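You operate a simulated robot arm through the tools that you are given. There is no shell and no other tool. Be economical: measure what you need, move in short steps, check, and stop when the job is done.

Carry out the task below with a simulated two-armed robot. There is one attempt and no reset: what you move stays moved.

Task
Top the relish up with water into the neck of the jar, then close it.
Fine: pour from the enamel jug and put it back; wipe the rim with the damp cloth, put the cloth back and screw the band on. Set down upright: enamel jug.

It is judged by the outcome, as a careful person would: the job done as asked, and still so three seconds after it is handed in. It fails if anything else is knocked over, pushed out of place, dropped, spilled or broken. Flat cloth is picked up by pressing the open fingertips on it (5 to 10 N) and closing them slowly along it; thin cloth reads only 2 to 8 mm in the jaws.

Robot
Two 7-joint arms with two-finger parallel grippers on one trunk, on a base that drives. Base frame: it is fixed to the floor where the robot stands at the start and does not move with it; the origin is under the middle of the robot, x ahead of it, y to its left, z up; the surface under the hand at the start is at about z = 0.8. Lengths are in m, angles in degrees, forces in N, time in s.
The left shoulder is at the start at [0.07, 0.163, 1.145], the right one opposite. With the tool pointing down near the work surface each hand reaches from about 0.38 to 0.88 m from the robot's upright axis, wherever it stands, measured 20 degrees to its own side. Payload 3.43 kg a hand.
The tool frame of a hand sits at the grasp point between the pads (the TCP): z along the fingers, y along the line on which they close. The tips reach 0.034 m beyond it. Largest opening 0.128 m; finger width 0.024, thickness 0.012; the body of the gripper, 0.048 by 0.13 m, starts 0.096 m behind the TCP.
Orientation is that of the tool frame in the base frame, as [roll, pitch, yaw] about the fixed x, y, z axes, in that order (R = Rz(yaw) Ry(pitch) Rx(roll)). With the fingers straight down and closing along the base's y, the tool's x points along the base's -x, its y along +y and its z along -z.

Tools
- The arms move only by the tool move_arm. It takes "left_motion", "right_motion" or both (then of equal length, played together; a hand with none holds still); each is one flat list of numbers, 6 for each row, row after row: the shift along the base's x, y, z in units of 30 mm (1.0 is 30 mm), then the turn, a rotation vector about the base's x, y, z in units of 5 degrees (1.0 is 5 degrees). In form: [dx, dy, dz, wx, wy, wz, dx, dy, dz, wx, wy, wz, ...]. A call has 1 to 10 rows; each row shifts and turns the commanded pose from where the row before left it. "left_fingers" and "right_fingers" are, for a hand that has rows, the opening, from 0 (shut) to 1 (fully open), set as the call begins (left out, the last holds). A call with a number of a shift or a turn outside -1 to 1 is refused whole. Each row takes 0.2 s and may step no farther than 0.05 m and 8.6 degrees from the row before; otherwise, or with a gripper value out of range, the whole call is refused. A pose out of reach is approached as far as the arm can. The call stops where the force on the tool passes 90 N (or 10 N more than at its start, if that is more) or the arm is blocked; 0.2 s more then pass. Each finger travels about 0.153 m/s and halts on what it meets, pressing with about 25 N; the grip force reading is that of the motor and also rises with nothing between the fingers. The clock runs only during rows and for 0.2 s after the last one: add rows that do not move to give the fingers time. It gives the time, the measured TCP pose, the force on the tool (base axes), the opening and the grip force at its end, in the units of the frame above (readings bear some noise), with the torque about the TCP (base axes, N m) and any sound that the robot's microphone picked up, and new pictures: "views" is both (left out), scene, wrist or none (wrist: the cameras of the hands that moved).
- Cameras (640 x 400 px; columns grow to the right, rows downward): "scene" is now at [0.1351, 0.0148, 1.3703]; the picture's right is [0.16, -0.99, 0.00], its down [-0.58, -0.10, -0.81] and it looks along [0.79, 0.13, -0.59] (base axes); focal length 214 px, centre (320, 200). "left" rides on the left gripper at [0.076, 0.011, -0.16] in its tool frame; the picture's right is [-0.15, 0.99, 0.00], its down [-0.88, -0.13, -0.46] and it looks along [-0.45, -0.07, 0.89] (tool axes); focal length 234 px, centre (320, 200). "right" rides on the right gripper at [0.076, -0.011, -0.16] in its tool frame; the picture's right is [0.15, 0.99, 0.00], its down [-0.88, 0.13, -0.46] and it looks along [-0.45, 0.07, 0.89] (tool axes); focal length 234 px, centre (320, 200). There is no depth. A picture from a camera that has moved, and an enlarged one, comes with that camera's place and axes in the base frame and with its lens.
- slide_trunk(by): slides the trunk up (or, below 0, down) by that many m; the arms and the scene camera ride with it, the base frame stays. It gives what a move gives, with no picture.
- roll_base(legs): drives the robot by 1 to 6 legs, each [ahead, left, turn to the left] in m, m and degrees, along the robot's own axes; the way and the turn of a leg run together, so that a leg with both is an arc; at most 1.5 m and 180 degrees a leg. The arms and the cameras ride along, it lands a little off, and it stops where it bumps. It gives what a move gives, and a new picture of the scene camera.
- turn_head(pan, tilt): turns the head with the scene camera to pan (to the left, within 86 degrees either way) and tilt (down, from -29 to 69), counted from straight ahead of the robot. It gives what a move gives, and a new picture of the scene camera.
- inspect(camera, box): a new picture of the part [left, top, right, bottom] of that camera's present view, enlarged. The clock stands still meanwhile.
- finish_job(): hands the job in; it is judged then, once.

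Work in short steps. Places have to be worked out from the pictures, the camera data and where the tool is seen: move nearer, look again, correct. Check each grasp and each placing, and mend what went wrong. You have 120 turns and 260 pictures in all, those below and enlarged ones among them. Open the grippers and draw the arms clear of the work before you hand the job in, unless the task says otherwise; then end with one line.

The tools are called as name(argument=value, ...) on one line, values as JSON. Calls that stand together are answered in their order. move_arm: Moves the arms, as the interface text tells. Its arguments: {"type":"object","properties":{"left_motion":{"type":"array"},"left_fingers":{"type":"number"},"right_motion":{"type":"array"},"right_fingers":{"type":"number"},"views":{"type":"string","enum":["both","scene","wrist","none"]}},"required":[]} The other tools are called the same way: slide_trunk (by) slides the trunk up or down; roll_base (legs) drives the base; turn_head (pan, tilt) turns the head that bears the scene camera; inspect (camera, box) takes an enlarged picture of a part of a camera's view; finish_job () hands the job in.

At the start:

```text
clock: 0.0
left_ee_pos: [0.4044, 0.1734, 1.2691]
left_tcp_rot: [-180.0, 0.0, -180.0]
left_ft_force: [0.0, -0.2, -0.4]
left_wrist_torque: [0.0, -0.02, -0.03]
left_opening: 0.1279
left_finger_force: 0.0
right_ee_pos: [0.4111, -0.1611, 1.2947]
right_tcp_rot: [-180.0, 0.0, 180.0]
right_ft_force: [0.6, 0.7, 1.1]
right_wrist_torque: [0.04, 0.0, -0.01]
right_opening: 0.1279
right_finger_force: 0.0
trunk travel left (down, up): [-0.625, 0.315]
robot x, y, heading: [-0.0037, -0.0029, 0.2]
head pan, tilt: [9.3, 36.3]
```

scene: 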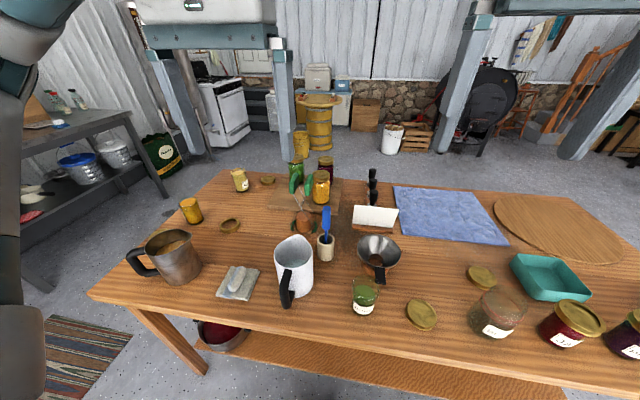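
right: 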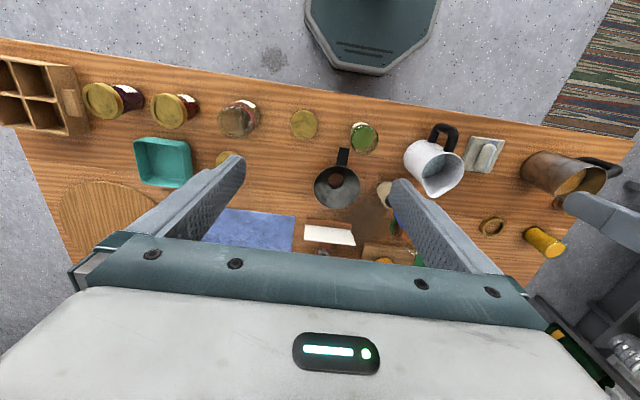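
left: 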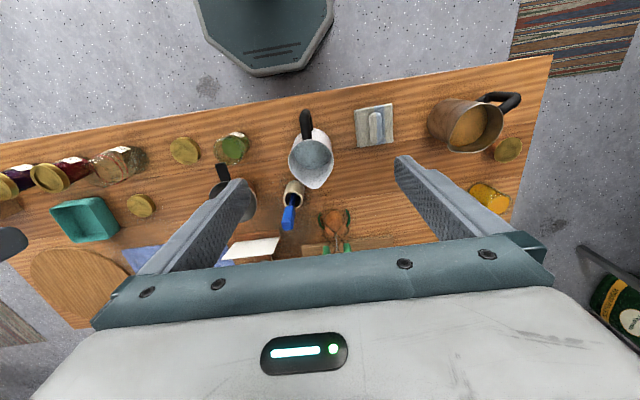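

I look closer at the work area: jar of green relish, enamel jug, cloth, bands.

inspect(camera="scene", box=[200, 200, 360, 320])

inspect(camera="scene", box=[330, 220, 490, 340])

inspect(camera="scene", box=[440, 220, 640, 370])

inspect(camera="scene", box=[160, 130, 400, 260])

```text
3.33 times, centred on (280, 260) of scene
camera zoom: at [0.1351, 0.0148, 1.3703], right [0.16, -0.99, 0.0], down [-0.58, -0.1, -0.81], along [0.79, 0.13, -0.59], focal length 715 px, centre (453, 0)
```

zoom: 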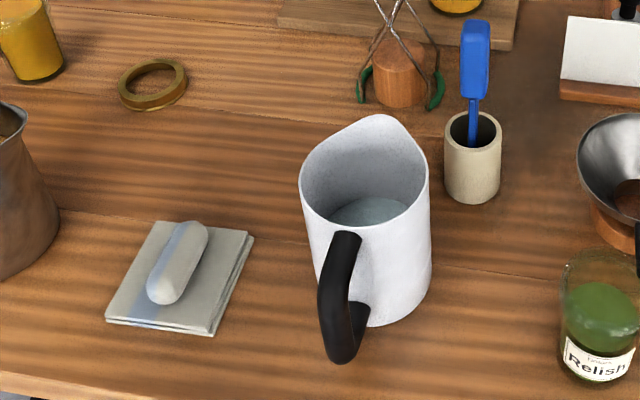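

```text
3.33 times, centred on (410, 280) of scene
camera zoom: at [0.1351, 0.0148, 1.3703], right [0.16, -0.99, 0.0], down [-0.58, -0.1, -0.81], along [0.79, 0.13, -0.59], focal length 715 px, centre (20, -67)
```

zoom: 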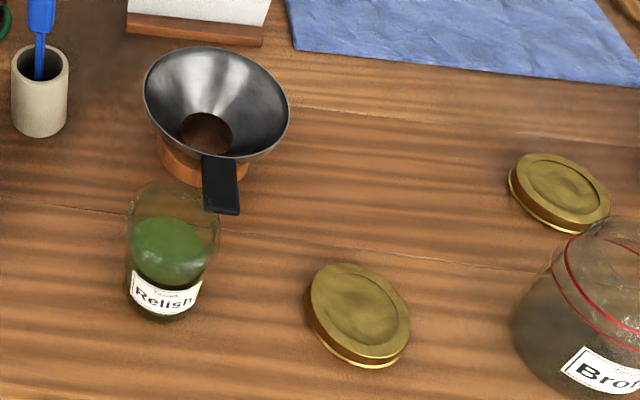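

```text
2.67 times, centred on (540, 295) of scene
camera zoom: at [0.1351, 0.0148, 1.3703], right [0.16, -0.99, 0.0], down [-0.58, -0.1, -0.81], along [0.79, 0.13, -0.59], focal length 572 px, centre (-267, -53)
```

zoom: 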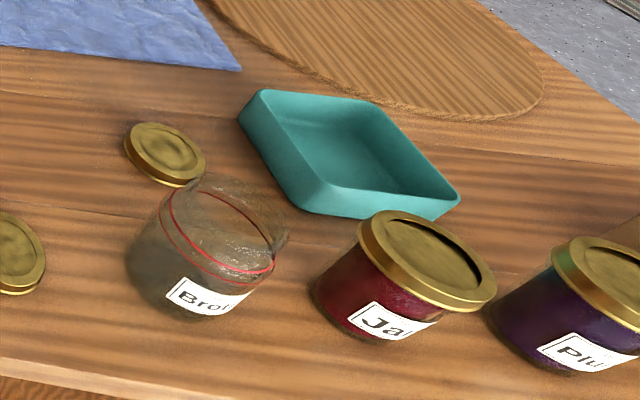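

```text
2.67 times, centred on (280, 195) of scene
camera zoom: at [0.1351, 0.0148, 1.3703], right [0.16, -0.99, 0.0], down [-0.58, -0.1, -0.81], along [0.79, 0.13, -0.59], focal length 572 px, centre (427, 213)
```

zoom: 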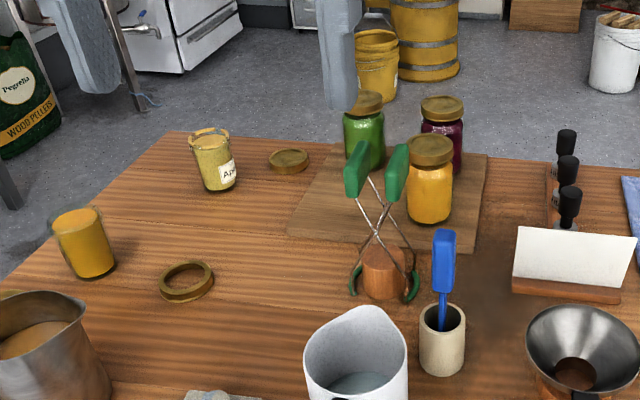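

I look at the cloth, the jar and the sign at higher zoom.

inspect(camera="scene", box=[210, 255, 274, 305])

inspect(camera="scene", box=[340, 262, 404, 322])

inspect(camera="left", box=[160, 90, 420, 230])

inspect(camera="scene", box=[340, 195, 410, 240])

```text
8.00 times, centred on (242, 280) of scene
camera zoom: at [0.1351, 0.0148, 1.3703], right [0.16, -0.99, 0.0], down [-0.58, -0.1, -0.81], along [0.79, 0.13, -0.59], focal length 1716 px, centre (944, -440)
```

zoom: 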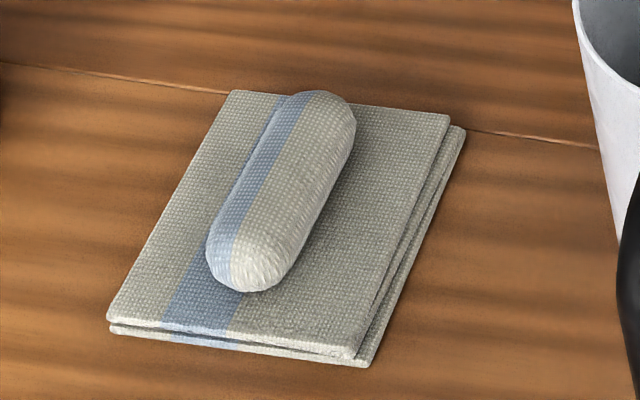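

```text
6.67 times, centred on (372, 292) of scene
camera zoom: at [0.1351, 0.0148, 1.3703], right [0.16, -0.99, 0.0], down [-0.58, -0.1, -0.81], along [0.79, 0.13, -0.59], focal length 1430 px, centre (-27, -413)
```

zoom: 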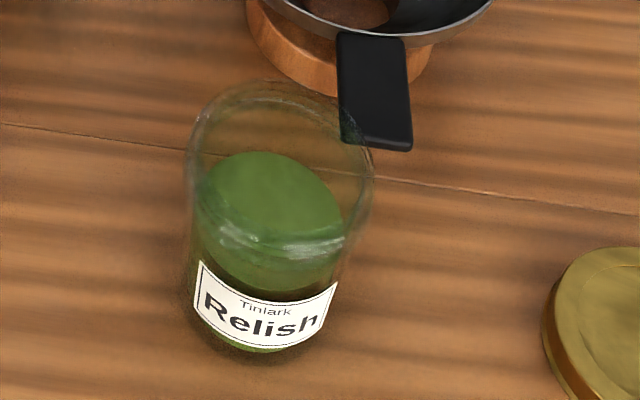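

```text
2.46 times, centred on (290, 160) of left
camera zoom: at [0.3301, 0.1842, 1.4277], right [0.15, 0.99, 0.0], down [0.88, -0.13, 0.46], along [0.45, -0.07, -0.89], focal length 576 px, centre (394, 298)
```

zoom: 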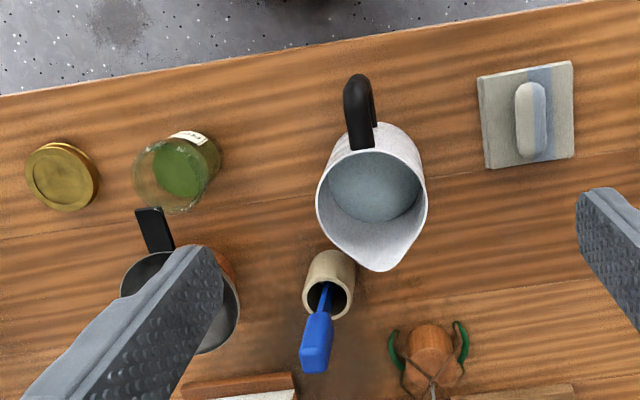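

```text
8.89 times, centred on (375, 218) of scene
camera zoom: at [0.1351, 0.0148, 1.3703], right [0.16, -0.99, 0.0], down [-0.58, -0.1, -0.81], along [0.79, 0.13, -0.59], focal length 1906 px, centre (-169, 44)
```

zoom: 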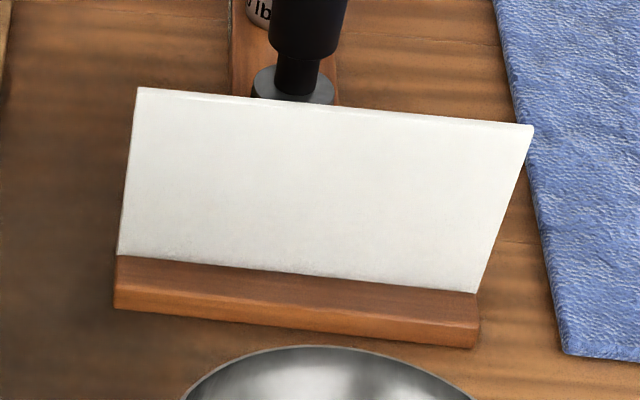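

I compare the lids and jar from the right wrist camera.

inspect(camera="right", box=[200, 90, 400, 190])

inspect(camera="right", box=[60, 60, 260, 190])

inspect(camera="right", box=[380, 110, 580, 260])

```text
3.20 times, centred on (300, 140) of right
camera zoom: at [0.3351, -0.1726, 1.4551], right [-0.15, 0.99, 0.0], down [0.88, 0.13, 0.46], along [0.45, 0.07, -0.89], focal length 749 px, centre (384, 392)
```

zoom: 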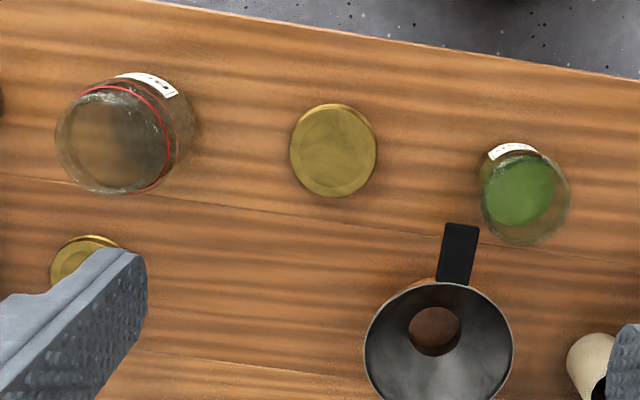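

```text
3.08 times, centred on (160, 125) of right
camera zoom: at [0.3351, -0.1726, 1.4551], right [-0.15, 0.99, 0.0], down [0.88, 0.13, 0.46], along [0.45, 0.07, -0.89], focal length 720 px, centre (812, 431)
```

zoom: 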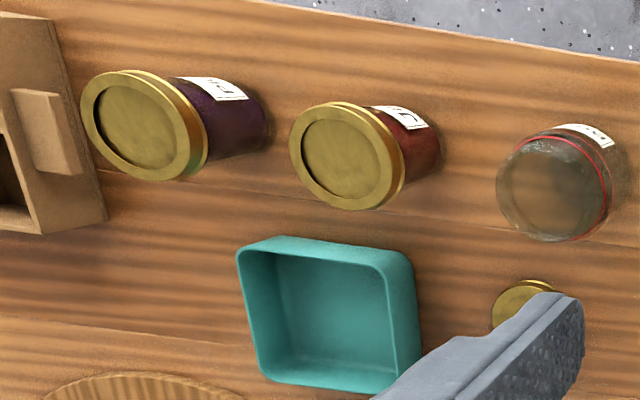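

```text
2.67 times, centred on (480, 185) of right
camera zoom: at [0.3351, -0.1726, 1.4551], right [-0.15, 0.99, 0.0], down [0.88, 0.13, 0.46], along [0.45, 0.07, -0.89], focal length 624 px, centre (-107, 240)
```

zoom: 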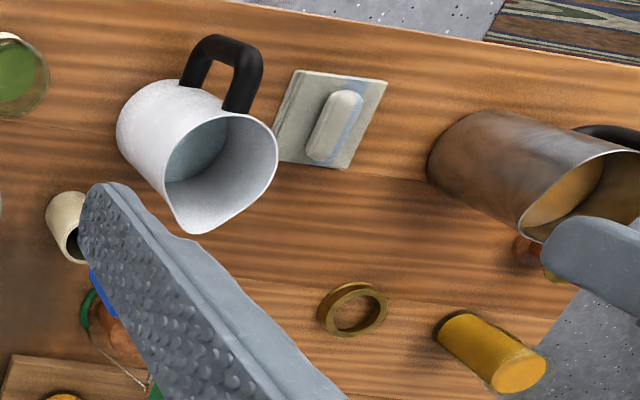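

Relish jar is near (0.435,-0.05), its lid near (0.448,-0.20), the jug near (0.46,0.13) with the handle toward me. To take the handle from behind with roughly horizontal fingers I need room, so I drive back.

roll_base(legs=[[-0.27, 0, 0]])

turn_head(pan=5, tilt=38)

```text
clock: 1.9
left_ee_pos: [0.1342, 0.1724, 1.2692]
left_tcp_rot: [180.0, 0.0, 179.8]
left_ft_force: [-0.5, 0.5, 0.3]
left_wrist_torque: [0.02, 0.02, -0.02]
left_opening: 0.1283
left_finger_force: 0.1
right_ee_pos: [0.1388, -0.1624, 1.2941]
right_tcp_rot: [-180.0, 0.0, 179.8]
right_ft_force: [0.5, -0.2, 0.7]
right_wrist_torque: [-0.01, -0.03, -0.01]
right_opening: 0.1279
right_finger_force: 0.1
trunk travel left (down, up): [-0.625, 0.315]
robot x, y, heading: [-0.274, 0.001, -0.1]
head pan, tilt: [9.3, 36.3]
camera scene: at [-0.1357, 0.0149, 1.3701], right [0.16, -0.99, 0.0], down [-0.59, -0.09, -0.81], along [0.8, 0.13, -0.59], focal length 214 px, centre (320, 200)
```

scene: 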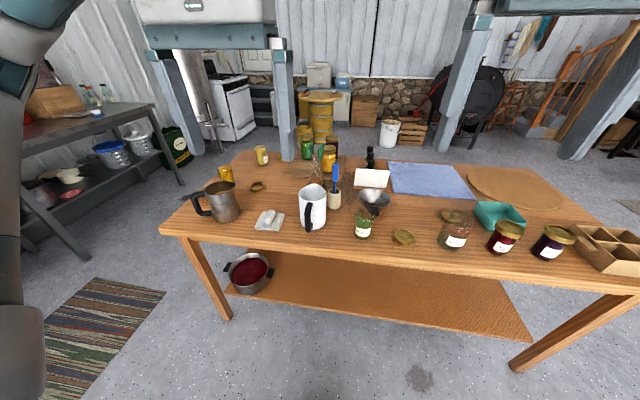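

```text
clock: 2.6
left_ee_pos: [0.1352, 0.1714, 1.2684]
left_tcp_rot: [180.0, 0.0, 179.9]
left_ft_force: [-0.2, 0.0, 0.3]
left_wrist_torque: [0.02, -0.02, 0.0]
left_opening: 0.128
left_finger_force: 0.0
right_ee_pos: [0.1377, -0.1631, 1.2948]
right_tcp_rot: [180.0, 0.1, 179.8]
right_ft_force: [0.7, -0.1, 0.3]
right_wrist_torque: [0.01, -0.03, -0.02]
right_opening: 0.128
right_finger_force: 0.1
trunk travel left (down, up): [-0.625, 0.315]
robot x, y, heading: [-0.2728, 0.0011, -0.0]
head pan, tilt: [5.0, 38.0]
camera scene: at [-0.1371, 0.0084, 1.3678], right [0.08, -1.0, 0.0], down [-0.61, -0.05, -0.79], along [0.79, 0.07, -0.62], focal length 214 px, centre (320, 200)
```

scene: 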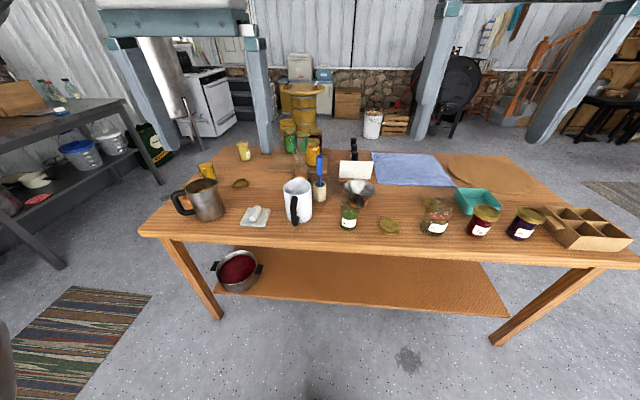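

Second viewpoint: zoom for triangulation of jug, jar, and lid.

inspect(camera="scene", box=[230, 165, 326, 235])

inspect(camera="scene", box=[320, 175, 416, 245])

inspect(camera="scene", box=[370, 180, 466, 250])

```text
5.71 times, centred on (278, 200) of scene
camera zoom: at [-0.1371, 0.0084, 1.3678], right [0.08, -1.0, 0.0], down [-0.61, -0.05, -0.79], along [0.79, 0.07, -0.62], focal length 1226 px, centre (560, 200)
```

zoom: 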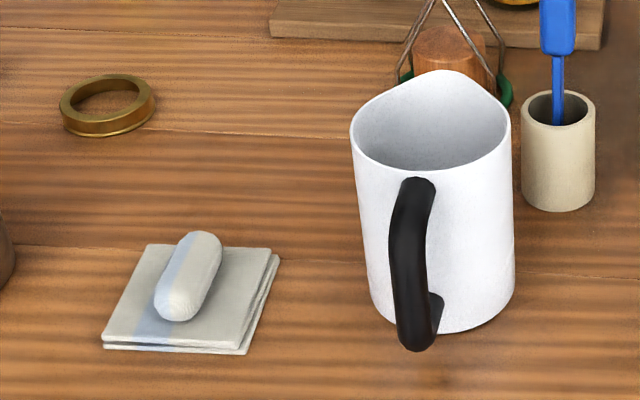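

```text
5.71 times, centred on (368, 210) of scene
camera zoom: at [-0.1371, 0.0084, 1.3678], right [0.08, -1.0, 0.0], down [-0.61, -0.05, -0.79], along [0.79, 0.07, -0.62], focal length 1226 px, centre (46, 143)
```

zoom: 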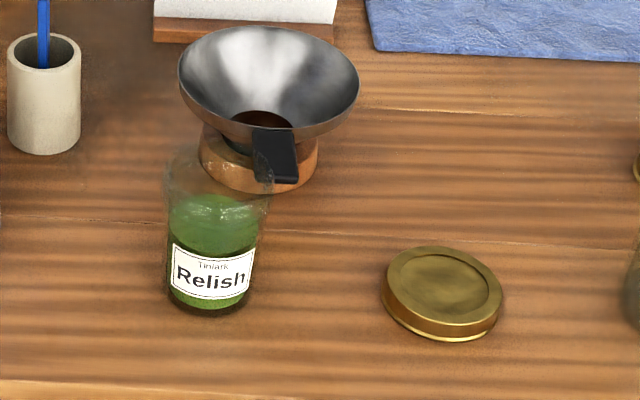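

```text
5.71 times, centred on (418, 215) of scene
camera zoom: at [-0.1371, 0.0084, 1.3678], right [0.08, -1.0, 0.0], down [-0.61, -0.05, -0.79], along [0.79, 0.07, -0.62], focal length 1226 px, centre (-240, 114)
```

zoom: 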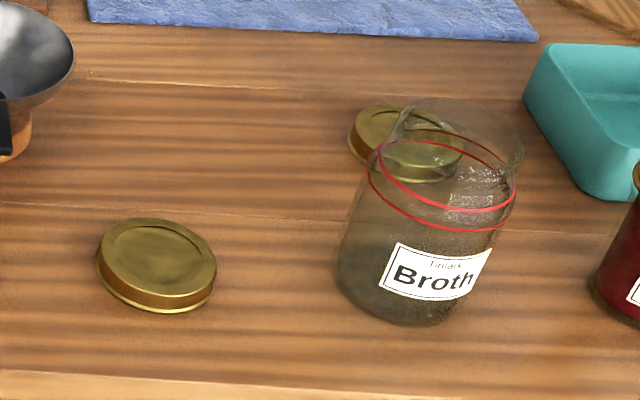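

Jug handle bar is near x≈0.39–0.40, y≈0.145, z 0.84–0.93. I swing the left hand down behind it with the fingers pitching forward.

move_arm(left_motion=[0.4, -0.09, -0.8, 0, -1, 0, 0.4, -0.09, -0.8, 0, -1, 0, 0.4, -0.09, -0.8, 0, -1, 0, 0.4, -0.09, -0.8, 0, -1, 0, 0.4, -0.09, -0.8, 0, -1, 0, 0.4, -0.09, -0.8, 0, -1, 0, 0.4, -0.09, -0.8, 0, -1, 0, 0.4, -0.09, -0.8, 0, -1, 0, 0.4, -0.09, -0.8, 0, -1, 0, 0.4, -0.09, -0.8, 0, -1, 0], left_fingers=0.5)

```text
clock: 4.8
left_ee_pos: [0.2729, 0.1387, 1.0333]
left_tcp_rot: [179.9, 50.1, 179.9]
left_ft_force: [-0.2, -1.0, 0.1]
left_wrist_torque: [0.02, 0.0, -0.01]
left_opening: 0.0642
left_finger_force: 0.1
left hand out of reach, approached as far as the arm can: row 9, 10
right_ee_pos: [0.1388, -0.1617, 1.2933]
right_tcp_rot: [179.9, 0.0, 179.9]
right_ft_force: [0.1, -0.1, 0.4]
right_wrist_torque: [-0.02, 0.03, -0.01]
right_opening: 0.128
right_finger_force: 0.1
trunk travel left (down, up): [-0.625, 0.315]
robot x, y, heading: [-0.2748, 0.0015, -0.2]
head pan, tilt: [5.0, 38.0]
camera scene: at [-0.1362, 0.0086, 1.3678], right [0.08, -1.0, 0.0], down [-0.61, -0.05, -0.79], along [0.79, 0.07, -0.62], focal length 214 px, centre (320, 200)
camera left: at [0.1024, 0.1505, 1.0767], right [0.1, 0.99, 0.11], down [0.22, -0.13, 0.97], along [0.97, -0.07, -0.23], focal length 234 px, centre (320, 200)
```

scene: 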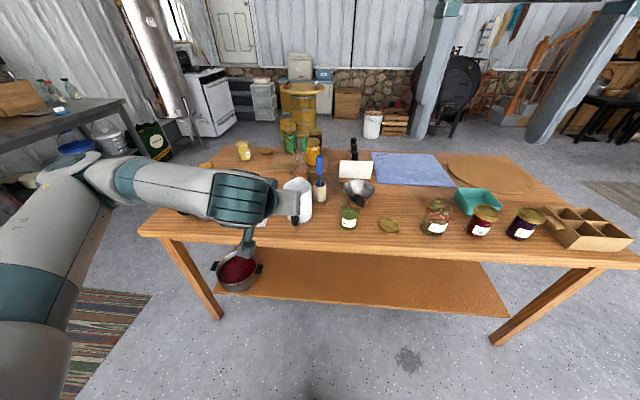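
left: 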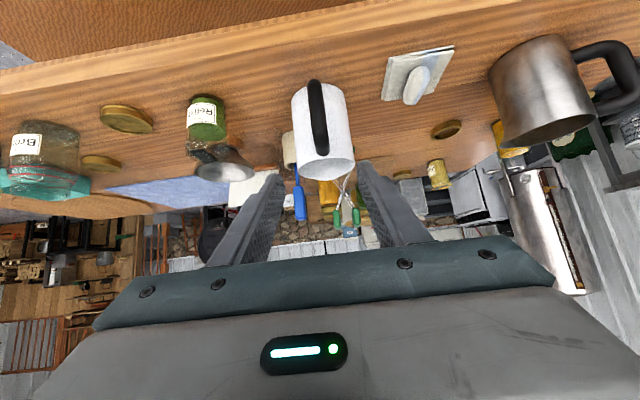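

The arm reports a limit; the hand is otherwise well aligned behind the handle. I lower the trunk 0.12 so that the forward-pointing pose is easier (hand ends at z≈0.91, still ahead of the table edge).

slide_trunk(by=-0.12)

move_arm(left_motion=[0, 0, 0, 0, -1, 0, 0, 0, 0, 0, 0, 0])

```text
clock: 6.3
left_ee_pos: [0.274, 0.1388, 0.9141]
left_tcp_rot: [179.9, 49.9, 179.8]
left_ft_force: [0.7, 0.1, 0.0]
left_wrist_torque: [-0.01, 0.07, 0.01]
left_opening: 0.0641
left_finger_force: 0.0
right_ee_pos: [0.1385, -0.1613, 1.1734]
right_tcp_rot: [-179.9, 0.0, 179.8]
right_ft_force: [-0.5, 0.5, 1.1]
right_wrist_torque: [-0.02, 0.01, 0.0]
right_opening: 0.128
right_finger_force: 0.0
trunk travel left (down, up): [-0.505, 0.435]
robot x, y, heading: [-0.2697, -0.0022, -0.1]
head pan, tilt: [5.0, 38.0]
```

```text
clock: 6.9
left_ee_pos: [0.285, 0.1347, 0.9124]
left_tcp_rot: [179.9, 54.8, 179.8]
left_ft_force: [0.2, 0.5, -0.2]
left_wrist_torque: [-0.01, 0.01, 0.02]
left_opening: 0.0638
left_finger_force: 0.1
left hand out of reach, approached as far as the arm can: row 1
right_ee_pos: [0.1377, -0.1629, 1.1748]
right_tcp_rot: [180.0, 0.0, 179.8]
right_ft_force: [0.3, -0.2, -0.2]
right_wrist_torque: [-0.06, -0.03, 0.01]
right_opening: 0.1283
right_finger_force: 0.2
trunk travel left (down, up): [-0.505, 0.435]
robot x, y, heading: [-0.2696, 0.0007, -0.4]
head pan, tilt: [5.0, 38.0]
camera scene: at [-0.1368, 0.0084, 1.2478], right [0.08, -1.0, 0.0], down [-0.61, -0.05, -0.79], along [0.79, 0.07, -0.62], focal length 214 px, centre (320, 200)
camera left: at [0.1112, 0.1457, 0.9431], right [0.09, 0.99, 0.12], down [0.13, -0.13, 0.98], along [0.99, -0.07, -0.14], focal length 234 px, centre (320, 200)
```

scene: 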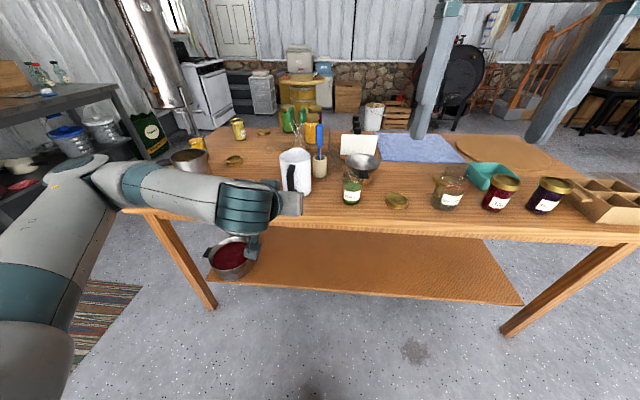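
left: 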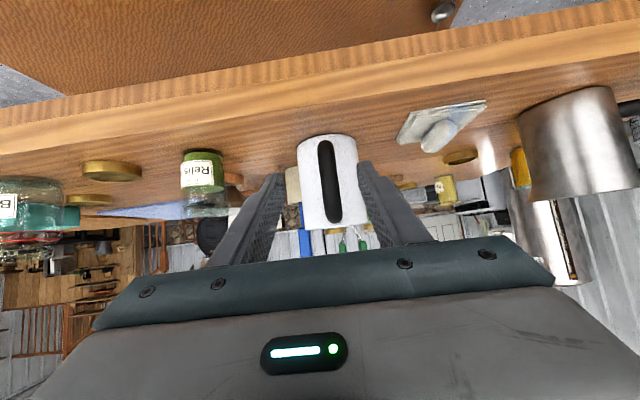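

Handle bar sits near y≈0.139, z 0.835–0.93. I advance part way and look.

move_arm(left_motion=[0.7, 0.05, -0.3, 0, 0, 0, 0.7, 0.05, -0.3, 0, 0, 0, 0.6, 0.04, -0.2, 0, 0, 0, 0, 0, 0, 0, 0, 0])

```text
clock: 7.9
left_ee_pos: [0.3445, 0.1389, 0.8907]
left_tcp_rot: [179.8, 54.9, 179.7]
left_ft_force: [-0.1, 0.1, -0.2]
left_wrist_torque: [0.0, -0.01, 0.03]
left_opening: 0.0641
left_finger_force: 0.0
right_ee_pos: [0.1381, -0.163, 1.1759]
right_tcp_rot: [-180.0, 0.0, 179.8]
right_ft_force: [0.3, -0.8, 0.8]
right_wrist_torque: [-0.01, -0.01, 0.01]
right_opening: 0.1281
right_finger_force: 0.1
trunk travel left (down, up): [-0.505, 0.435]
robot x, y, heading: [-0.2698, 0.0017, 0.1]
head pan, tilt: [5.0, 38.0]
camera scene: at [-0.1368, 0.0081, 1.2478], right [0.08, -1.0, 0.0], down [-0.61, -0.05, -0.79], along [0.79, 0.07, -0.62], focal length 214 px, centre (320, 200)
camera left: at [0.1716, 0.1504, 0.9198], right [0.09, 0.99, 0.12], down [0.13, -0.13, 0.98], along [0.99, -0.07, -0.14], focal length 234 px, centre (320, 200)
```

scene: 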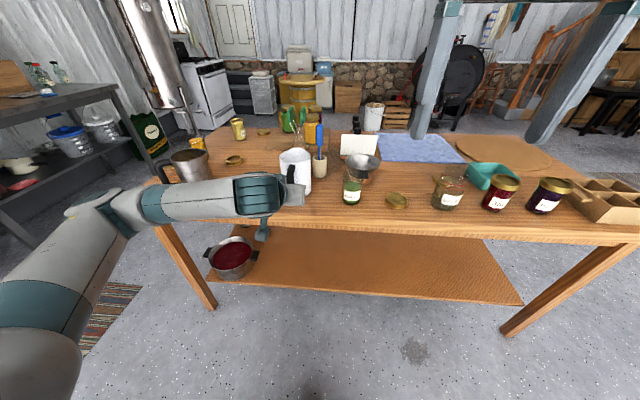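
left: 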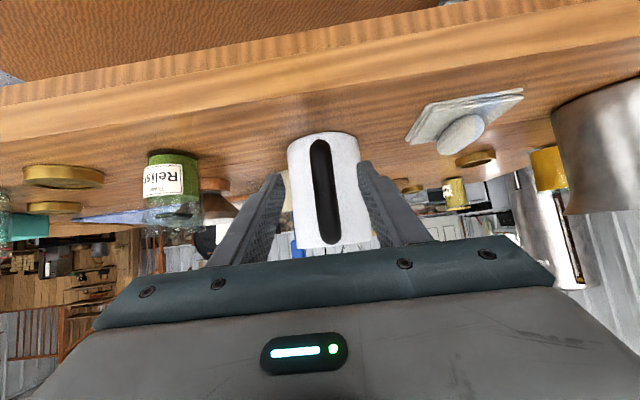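

Aligned; bar estimated at x≈0.40. I advance further with a small force watch.

move_arm(left_motion=[0.5, 0, -0.05, 0, 0, 0, 0.5, 0, -0.05, 0, 0, 0, 0.4, 0, -0.05, 0, 0, 0, 0, 0, 0, 0, 0, 0])

```text
clock: 8.9
left_ee_pos: [0.3879, 0.1389, 0.8852]
left_tcp_rot: [179.8, 55.0, 179.8]
left_ft_force: [-0.1, 0.8, -1.5]
left_wrist_torque: [-0.01, -0.04, 0.0]
left_opening: 0.0641
left_finger_force: 0.0
right_ee_pos: [0.1382, -0.1625, 1.1753]
right_tcp_rot: [-180.0, -0.1, 179.8]
right_ft_force: [-0.4, 0.8, 0.5]
right_wrist_torque: [0.0, 0.0, -0.05]
right_opening: 0.1279
right_finger_force: 0.1
trunk travel left (down, up): [-0.505, 0.435]
robot x, y, heading: [-0.2685, 0.0027, -0.1]
head pan, tilt: [5.0, 38.0]
camera scene: at [-0.1366, 0.0083, 1.2477], right [0.08, -1.0, 0.0], down [-0.61, -0.05, -0.79], along [0.79, 0.07, -0.62], focal length 214 px, centre (320, 200)
camera left: at [0.2133, 0.1503, 0.9148], right [0.09, 0.99, 0.12], down [0.13, -0.13, 0.98], along [0.99, -0.07, -0.14], focal length 234 px, centre (320, 200)
```

scene: 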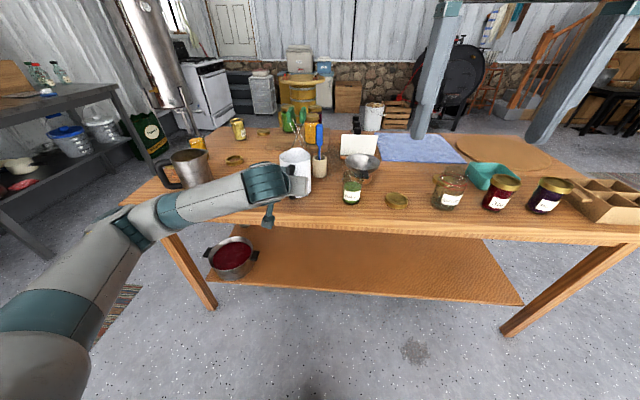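
left: 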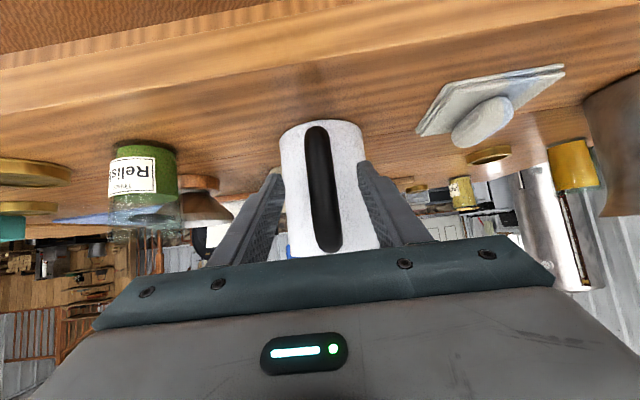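

Bar is at x≈0.40–0.41. Advance 8 mm and close the fingers.

move_arm(left_motion=[0.27, 0, 0, 0, 0, 0, 0, 0, 0, 0, 0, 0], views="none")

move_arm(left_motion=[0, 0, 0, 0, 0, 0, 0, 0, 0, 0, 0, 0, 0, 0, 0, 0, 0, 0, 0, 0, 0, 0, 0, 0], left_fingers=0)

```text
clock: 9.5
left_ee_pos: [0.3948, 0.1384, 0.8859]
left_tcp_rot: [179.7, 54.9, 179.7]
left_ft_force: [0.0, 0.1, -0.2]
left_wrist_torque: [0.01, -0.02, 0.0]
left_opening: 0.064
left_finger_force: 0.1
right_ee_pos: [0.1385, -0.1623, 1.175]
right_tcp_rot: [-180.0, 0.0, 179.8]
right_ft_force: [-0.1, 1.1, -0.1]
right_wrist_torque: [-0.02, -0.01, -0.02]
right_opening: 0.128
right_finger_force: 0.1
trunk travel left (down, up): [-0.505, 0.435]
robot x, y, heading: [-0.2687, -0.0001, -0.1]
head pan, tilt: [5.0, 38.0]
```

```text
clock: 10.5
left_ee_pos: [0.3953, 0.1385, 0.8865]
left_tcp_rot: [179.7, 54.8, 179.7]
left_ft_force: [0.7, -1.7, -0.7]
left_wrist_torque: [-0.16, 0.11, -0.02]
left_opening: 0.0216
left_finger_force: 25.5
right_ee_pos: [0.1372, -0.1629, 1.1747]
right_tcp_rot: [180.0, 0.1, 179.8]
right_ft_force: [1.2, 0.8, 0.1]
right_wrist_torque: [-0.03, -0.02, 0.01]
right_opening: 0.128
right_finger_force: 0.1
trunk travel left (down, up): [-0.505, 0.435]
robot x, y, heading: [-0.2677, 0.0049, -0.3]
head pan, tilt: [5.0, 38.0]
camera scene: at [-0.1364, 0.0082, 1.2477], right [0.08, -1.0, 0.0], down [-0.61, -0.05, -0.79], along [0.79, 0.07, -0.62], focal length 214 px, centre (320, 200)
camera left: at [0.2215, 0.1497, 0.9148], right [0.09, 0.99, 0.12], down [0.13, -0.13, 0.98], along [0.99, -0.07, -0.14], focal length 234 px, centre (320, 200)
```

scene: 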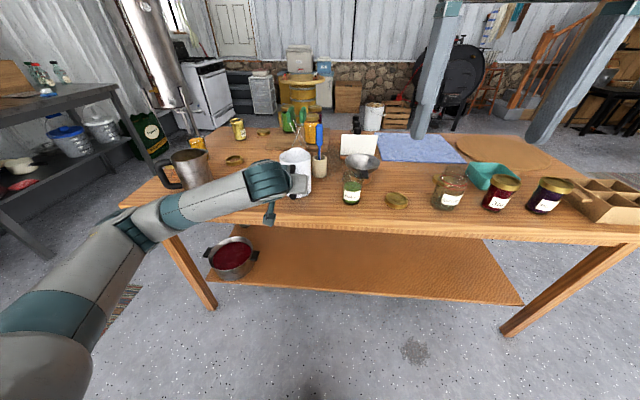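
left: 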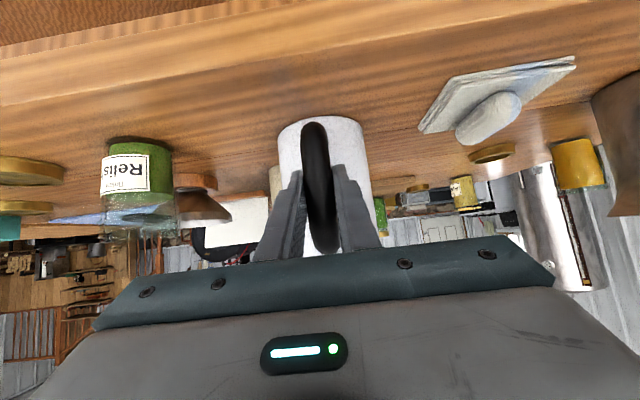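

Handle is gripped (21.6 mm, 25 N). Lift gently 45 mm and watch for slip.

move_arm(left_motion=[0, 0, 0.3, 0, 0, 0, 0, 0, 0.5, 0, 0, 0, 0, 0, 0.5, 0, 0, 0, 0, 0, 0.2, 0, 0, 0, 0, 0, 0, 0, 0, 0])

```text
clock: 11.7
left_ee_pos: [0.3968, 0.1396, 0.93]
left_tcp_rot: [179.8, 54.9, 179.9]
left_ft_force: [-0.7, -0.2, -4.9]
left_wrist_torque: [-0.01, 0.46, -0.01]
left_opening: 0.0216
left_finger_force: 25.6
right_ee_pos: [0.1387, -0.1621, 1.1739]
right_tcp_rot: [180.0, 0.0, 179.8]
right_ft_force: [-0.2, 0.0, -0.1]
right_wrist_torque: [0.03, -0.01, -0.01]
right_opening: 0.1276
right_finger_force: 0.0
trunk travel left (down, up): [-0.505, 0.435]
robot x, y, heading: [-0.2702, -0.0005, -0.2]
head pan, tilt: [5.0, 38.0]
camera scene: at [-0.1358, 0.0085, 1.2476], right [0.08, -1.0, 0.0], down [-0.61, -0.05, -0.79], along [0.78, 0.07, -0.62], focal length 214 px, centre (320, 200)
camera left: at [0.2222, 0.1503, 0.9592], right [0.09, 0.99, 0.12], down [0.13, -0.13, 0.98], along [0.99, -0.07, -0.14], focal length 234 px, centre (320, 200)
```

scene: 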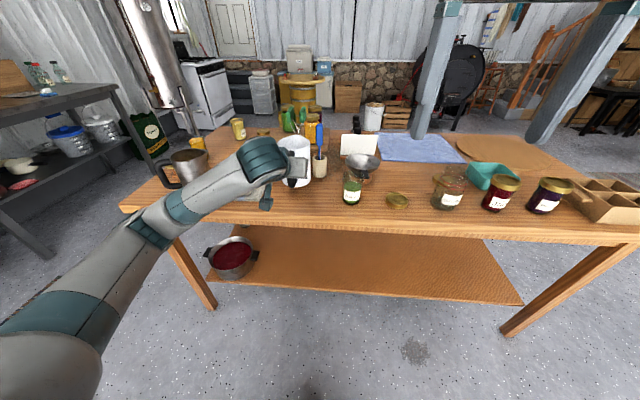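
left: 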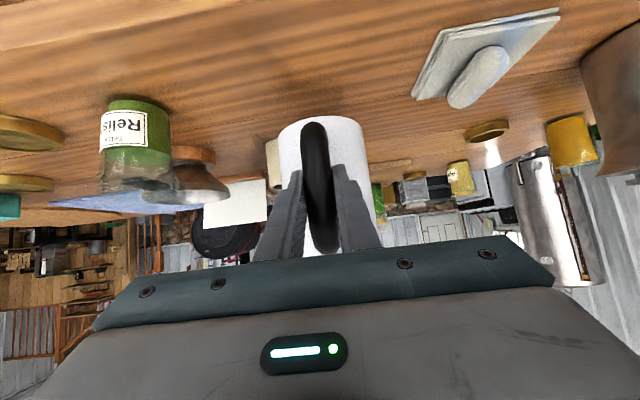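

Lift is clean (~4.9 N). I'll raise further and yaw the jug so the spout points to −y (pouring from the left side leaves the scene camera's view of the jar free).

move_arm(left_motion=[0, 0, 0.6, 0, 0, 0, 0, 0, 0.8, 0, 0, 0, 0, 0, 0.8, 0, 0, -0.5, 0, 0, 0.6, 0, 0, -1, 0, 0.2, 0.3, 0, 0, -1, 0, 0.2, 0, 0, 0, -1, 0, 0.2, 0, 0, 0, -1, 0, 0.2, 0, 0, 0, -1, 0, 0, 0, 0, 0, -1, 0, 0, 0, 0, 0, -0.5])

```text
clock: 13.9
left_ee_pos: [0.3961, 0.1632, 1.0238]
left_tcp_rot: [180.0, 54.9, 144.8]
left_ft_force: [0.0, 0.0, -4.4]
left_wrist_torque: [0.22, 0.35, -0.01]
left_opening: 0.0219
left_finger_force: 24.9
right_ee_pos: [0.1393, -0.1618, 1.1745]
right_tcp_rot: [-179.9, -0.2, 179.8]
right_ft_force: [-0.6, 0.0, 0.1]
right_wrist_torque: [0.0, 0.0, 0.01]
right_opening: 0.1282
right_finger_force: 0.1
trunk travel left (down, up): [-0.505, 0.435]
robot x, y, heading: [-0.2716, -0.0005, -0.2]
head pan, tilt: [5.0, 38.0]
camera scene: at [-0.1359, 0.0086, 1.2476], right [0.08, -1.0, 0.0], down [-0.61, -0.05, -0.79], along [0.78, 0.07, -0.62], focal length 214 px, centre (320, 200)
camera left: at [0.2605, 0.2724, 1.0525], right [0.64, 0.76, 0.12], down [0.03, -0.18, 0.98], along [0.77, -0.62, -0.14], focal length 234 px, centre (320, 200)
```

scene: 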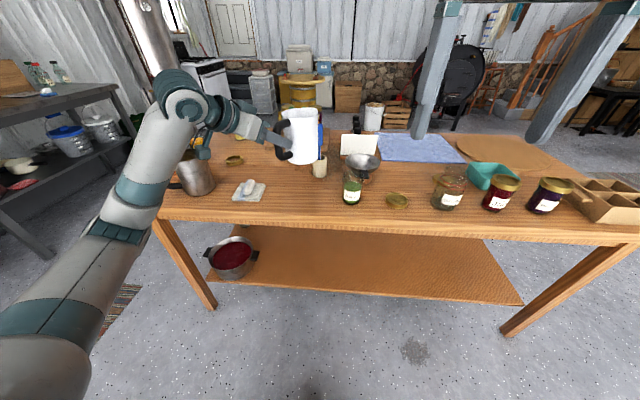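
left: 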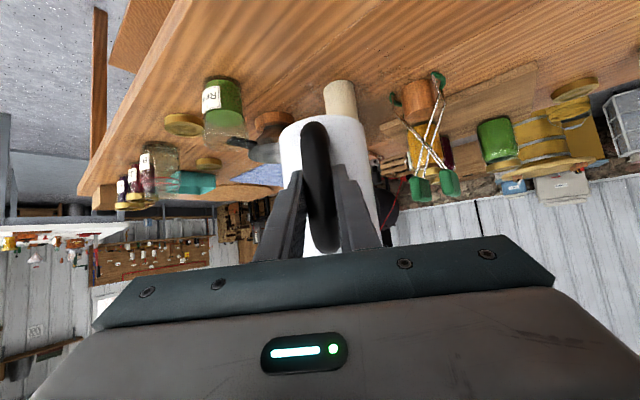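

Smooth. Continue the yaw to about −90° while keeping the jug level and away from the jar.

move_arm(left_motion=[0.1, 0, 0, 0, 0, -1, 0.1, 0, 0, 0, 0, -1, 0.1, 0, 0, 0, 0, -1, 0.1, 0, 0, 0, 0, -1, 0.1, 0, 0, 0, 0, -1, 0.1, 0, 0, 0, 0, -1, 0.1, 0, 0, 0, 0, -1, 0.1, 0, 0, 0, 0, -1, 0.1, 0, 0, 0, 0, -1, 0.1, 0, 0, 0, 0, -1])

inspect(camera="scene", box=[320, 150, 400, 210])

```text
clock: 16.1
left_ee_pos: [0.4259, 0.1633, 1.0238]
left_tcp_rot: [179.9, 55.0, 94.7]
left_ft_force: [-0.1, -0.1, -5.4]
left_wrist_torque: [0.45, 0.06, -0.04]
left_opening: 0.0218
left_finger_force: 25.0
right_ee_pos: [0.1392, -0.162, 1.1749]
right_tcp_rot: [-180.0, -0.2, 179.8]
right_ft_force: [-0.2, -0.4, -0.1]
right_wrist_torque: [0.0, 0.01, 0.02]
right_opening: 0.1281
right_finger_force: 0.0
trunk travel left (down, up): [-0.505, 0.435]
robot x, y, heading: [-0.2703, 0.0005, -0.2]
head pan, tilt: [5.0, 38.0]
camera scene: at [-0.1355, 0.008, 1.2476], right [0.08, -1.0, 0.0], down [-0.61, -0.05, -0.79], along [0.78, 0.07, -0.62], focal length 214 px, centre (320, 200)
camera left: at [0.4233, 0.3372, 1.0519], right [0.99, 0.0, 0.12], down [-0.12, -0.14, 0.98], along [0.02, -0.99, -0.14], focal length 234 px, centre (320, 200)
```

scene: 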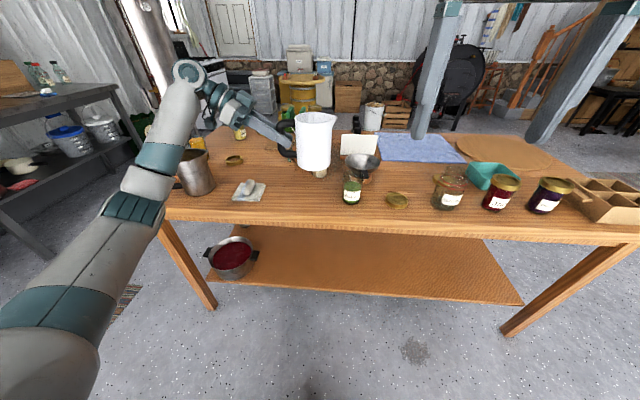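
left: 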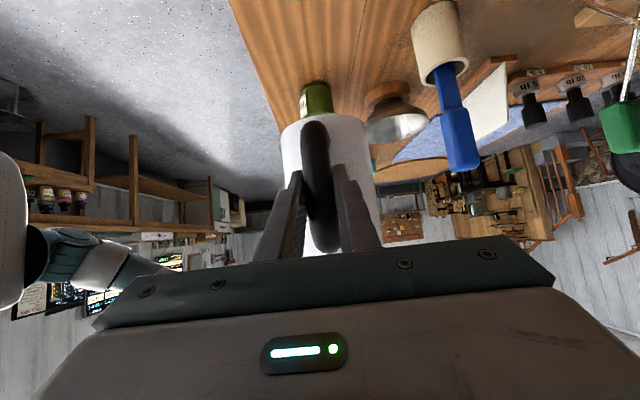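

```text
6.67 times, centred on (360, 180) of scene
camera zoom: at [-0.1355, 0.008, 1.2476], right [0.08, -1.0, 0.0], down [-0.61, -0.05, -0.79], along [0.78, 0.07, -0.62], focal length 1430 px, centre (53, 333)
```

zoom: 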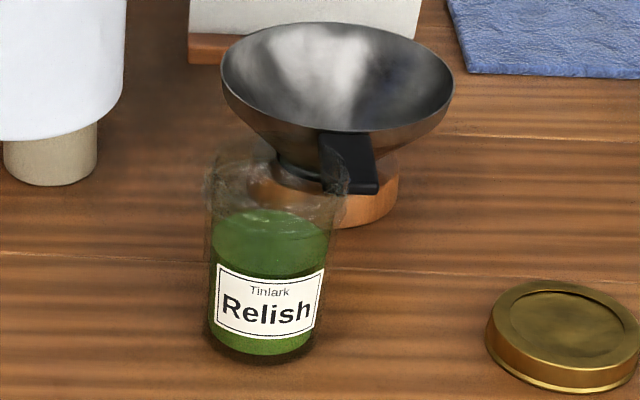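

Next I bring the right hand's camera to watch the jar from close, pitched forward.

move_arm(right_motion=[0.6, -0.13, -0.55, 0, -0.9, 0.3, 0.6, -0.13, -0.55, 0, -0.9, 0.3, 0.6, -0.13, -0.55, 0, -0.9, 0.3, 0.6, -0.13, -0.55, 0, -0.9, 0.3, 0.6, -0.13, -0.55, 0, -0.9, 0.3, 0.6, -0.13, -0.55, 0, -0.9, 0.3, 0.6, -0.13, -0.55, 0, -0.9, 0.3, 0.6, -0.13, -0.55, 0, -0.9, 0.3, 0.6, -0.13, -0.55, 0, -0.9, 0.3, 0.6, -0.13, -0.55, 0, -0.9, 0.3], right_fingers=1)

```text
clock: 18.3
left_ee_pos: [0.4273, 0.1623, 1.0225]
left_tcp_rot: [179.9, 54.9, 94.8]
left_ft_force: [0.7, 0.1, -6.2]
left_wrist_torque: [0.39, 0.07, 0.0]
left_opening: 0.0218
left_finger_force: 25.2
right_ee_pos: [0.3205, -0.2017, 1.0081]
right_tcp_rot: [-172.4, 44.4, -161.3]
right_ft_force: [0.0, 0.1, -1.0]
right_wrist_torque: [0.03, -0.02, 0.0]
right_opening: 0.1282
right_finger_force: 0.1
trunk travel left (down, up): [-0.505, 0.435]
robot x, y, heading: [-0.2707, 0.0011, 0.0]
head pan, tilt: [5.0, 38.0]
camera scene: at [-0.1355, 0.0077, 1.2476], right [0.08, -1.0, 0.0], down [-0.61, -0.05, -0.79], along [0.78, 0.07, -0.62], focal length 214 px, centre (320, 200)
camera right: at [0.1598, -0.2455, 1.0705], right [-0.33, 0.92, -0.2], down [0.25, 0.28, 0.93], along [0.91, 0.26, -0.32], focal length 234 px, centre (320, 200)
```

scene: 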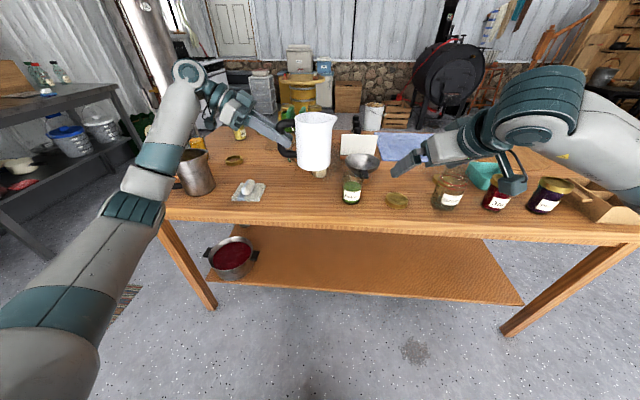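
right: 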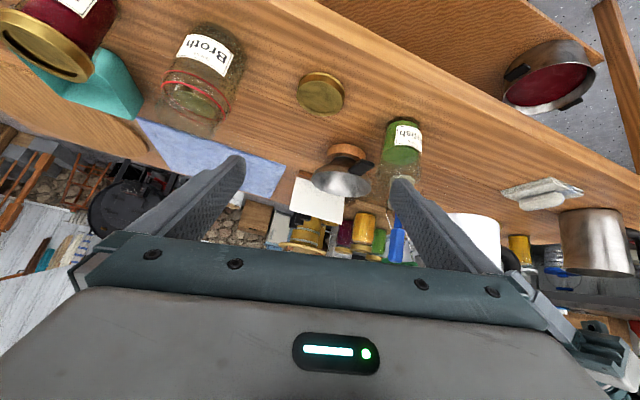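

Jar is visible but the finger hides its rim; yaw 15° more and come nearer.

move_arm(right_motion=[0.5, -0.2, -0.4, 0, 0, 1, 0.5, -0.2, -0.4, 0, 0, 1, 0.5, -0.2, -0.4, 0, 0, 1, 0.3, 0, -0.3, 0, 0, 1, 0, 0, 0, 0, 0, 0], views="wrist")

inspect(camera="right", box=[260, 90, 420, 210])

```text
clock: 19.5
left_ee_pos: [0.4263, 0.163, 1.0231]
left_tcp_rot: [179.8, 55.0, 94.7]
left_ft_force: [-0.3, -0.2, -5.2]
left_wrist_torque: [0.46, 0.05, 0.0]
left_opening: 0.0219
left_finger_force: 25.2
right_ee_pos: [0.3732, -0.2201, 0.9645]
right_tcp_rot: [-172.3, 44.3, -141.2]
right_ft_force: [-0.2, -0.4, -0.1]
right_wrist_torque: [-0.02, 0.0, 0.02]
right_opening: 0.1277
right_finger_force: 0.1
trunk travel left (down, up): [-0.505, 0.435]
robot x, y, heading: [-0.273, 0.0, 0.1]
head pan, tilt: [5.0, 38.0]
camera right: at [0.238, -0.3156, 1.0264], right [-0.62, 0.76, -0.2], down [0.14, 0.35, 0.93], along [0.77, 0.55, -0.32], focal length 234 px, centre (320, 200)
```

right: 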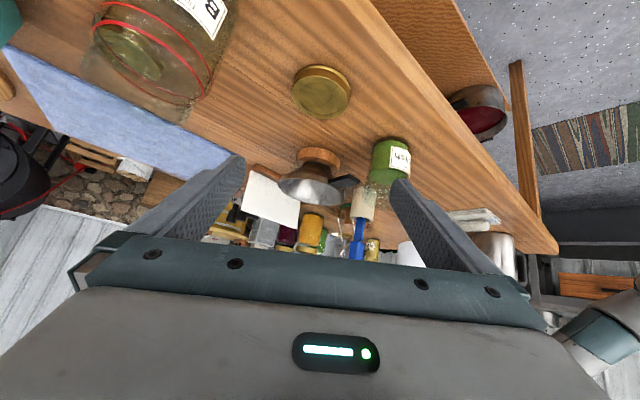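

```text
3.33 times, centred on (340, 150) of right
camera zoom: at [0.238, -0.3156, 1.0264], right [-0.62, 0.76, -0.2], down [0.14, 0.35, 0.93], along [0.77, 0.55, -0.32], focal length 781 px, centre (253, 367)
```

zoom: 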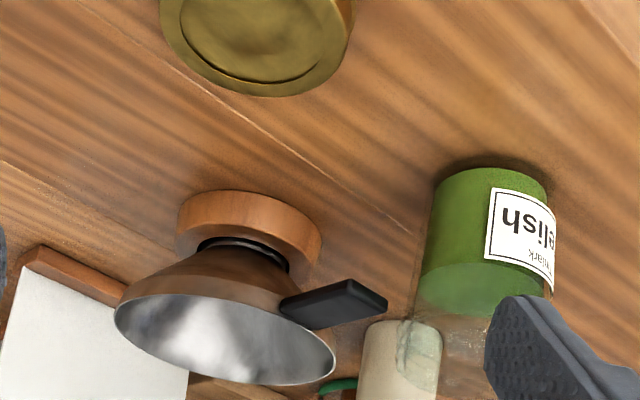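

Shift the right hand sideways so the jar sits between the fingers in view.

move_arm(right_motion=[-0.6, 0.7, 0, 0, 0, 0, -0.6, 0.7, 0, 0, 0, 0, -0.3, 0.4, -0.4, 0, 0, 0, 0, 0, 0, 0, 0, 0], views="none")

inspect(camera="right", box=[240, 90, 400, 210])

```text
clock: 20.5
left_ee_pos: [0.4267, 0.1634, 1.0238]
left_tcp_rot: [179.9, 55.0, 94.8]
left_ft_force: [0.0, 0.4, -5.3]
left_wrist_torque: [0.42, 0.06, 0.01]
left_opening: 0.0217
left_finger_force: 25.2
right_ee_pos: [0.3275, -0.1644, 0.9511]
right_tcp_rot: [-172.5, 44.3, -141.3]
right_ft_force: [-0.2, -0.1, 0.3]
right_wrist_torque: [-0.01, 0.04, 0.01]
right_opening: 0.1282
right_finger_force: 0.1
trunk travel left (down, up): [-0.505, 0.435]
robot x, y, heading: [-0.2734, 0.0002, -0.3]
head pan, tilt: [5.0, 38.0]
```

```text
3.33 times, centred on (320, 150) of right
camera zoom: at [0.1924, -0.2609, 1.014], right [-0.62, 0.76, -0.2], down [0.14, 0.35, 0.93], along [0.77, 0.55, -0.32], focal length 781 px, centre (320, 367)
```

zoom: 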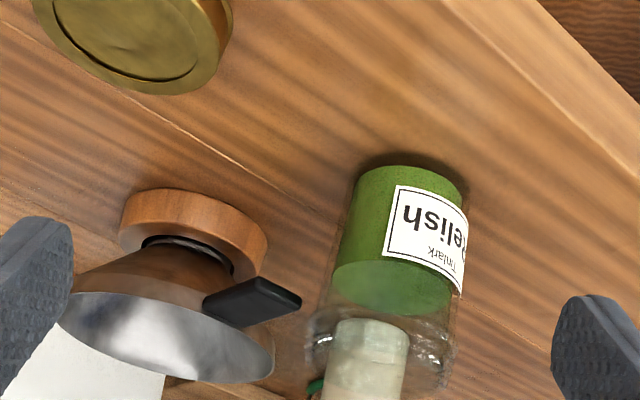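

inspect(camera="right", box=[300, 120, 380, 230])

inspect(camera="scene", box=[336, 165, 368, 207])

```text
3.64 times, centred on (340, 175) of right
camera zoom: at [0.1924, -0.2609, 1.014], right [-0.62, 0.76, -0.2], down [0.14, 0.35, 0.93], along [0.77, 0.55, -0.32], focal length 852 px, centre (247, 291)
```

zoom: 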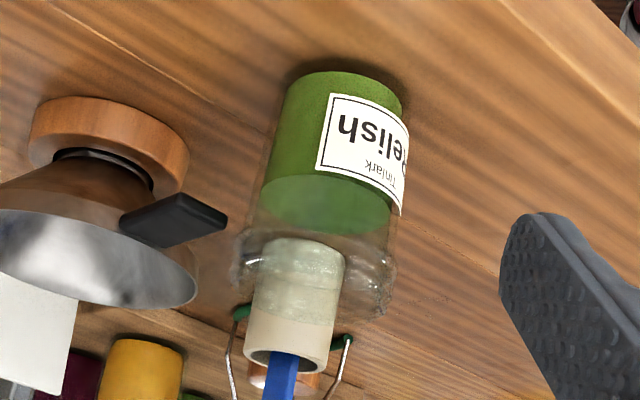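

```text
9.52 times, centred on (352, 186) of scene
camera zoom: at [-0.136, 0.0083, 1.2477], right [0.08, -1.0, 0.0], down [-0.61, -0.05, -0.79], along [0.78, 0.07, -0.62], focal length 2043 px, centre (15, 333)
```

zoom: 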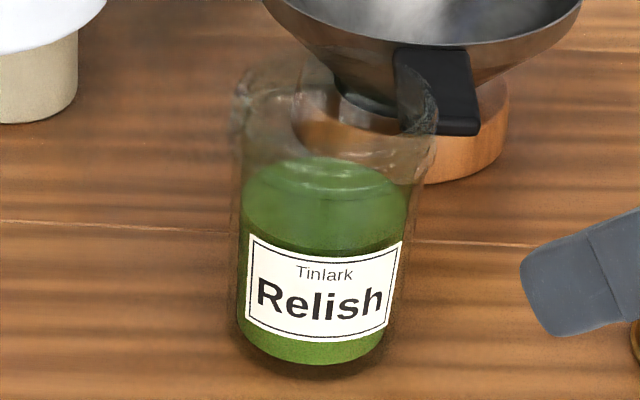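

Let me measure the jug's spout relative to the hand from the present view.

inspect(camera="scene", box=[260, 95, 356, 185])

```text
4.44 times, centred on (308, 140) of scene
camera zoom: at [-0.136, 0.0083, 1.2477], right [0.08, -1.0, 0.0], down [-0.61, -0.05, -0.79], along [0.78, 0.07, -0.62], focal length 953 px, centre (373, 467)
```

zoom: 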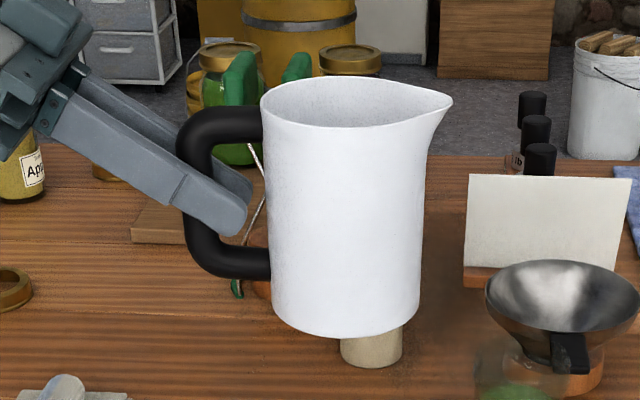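

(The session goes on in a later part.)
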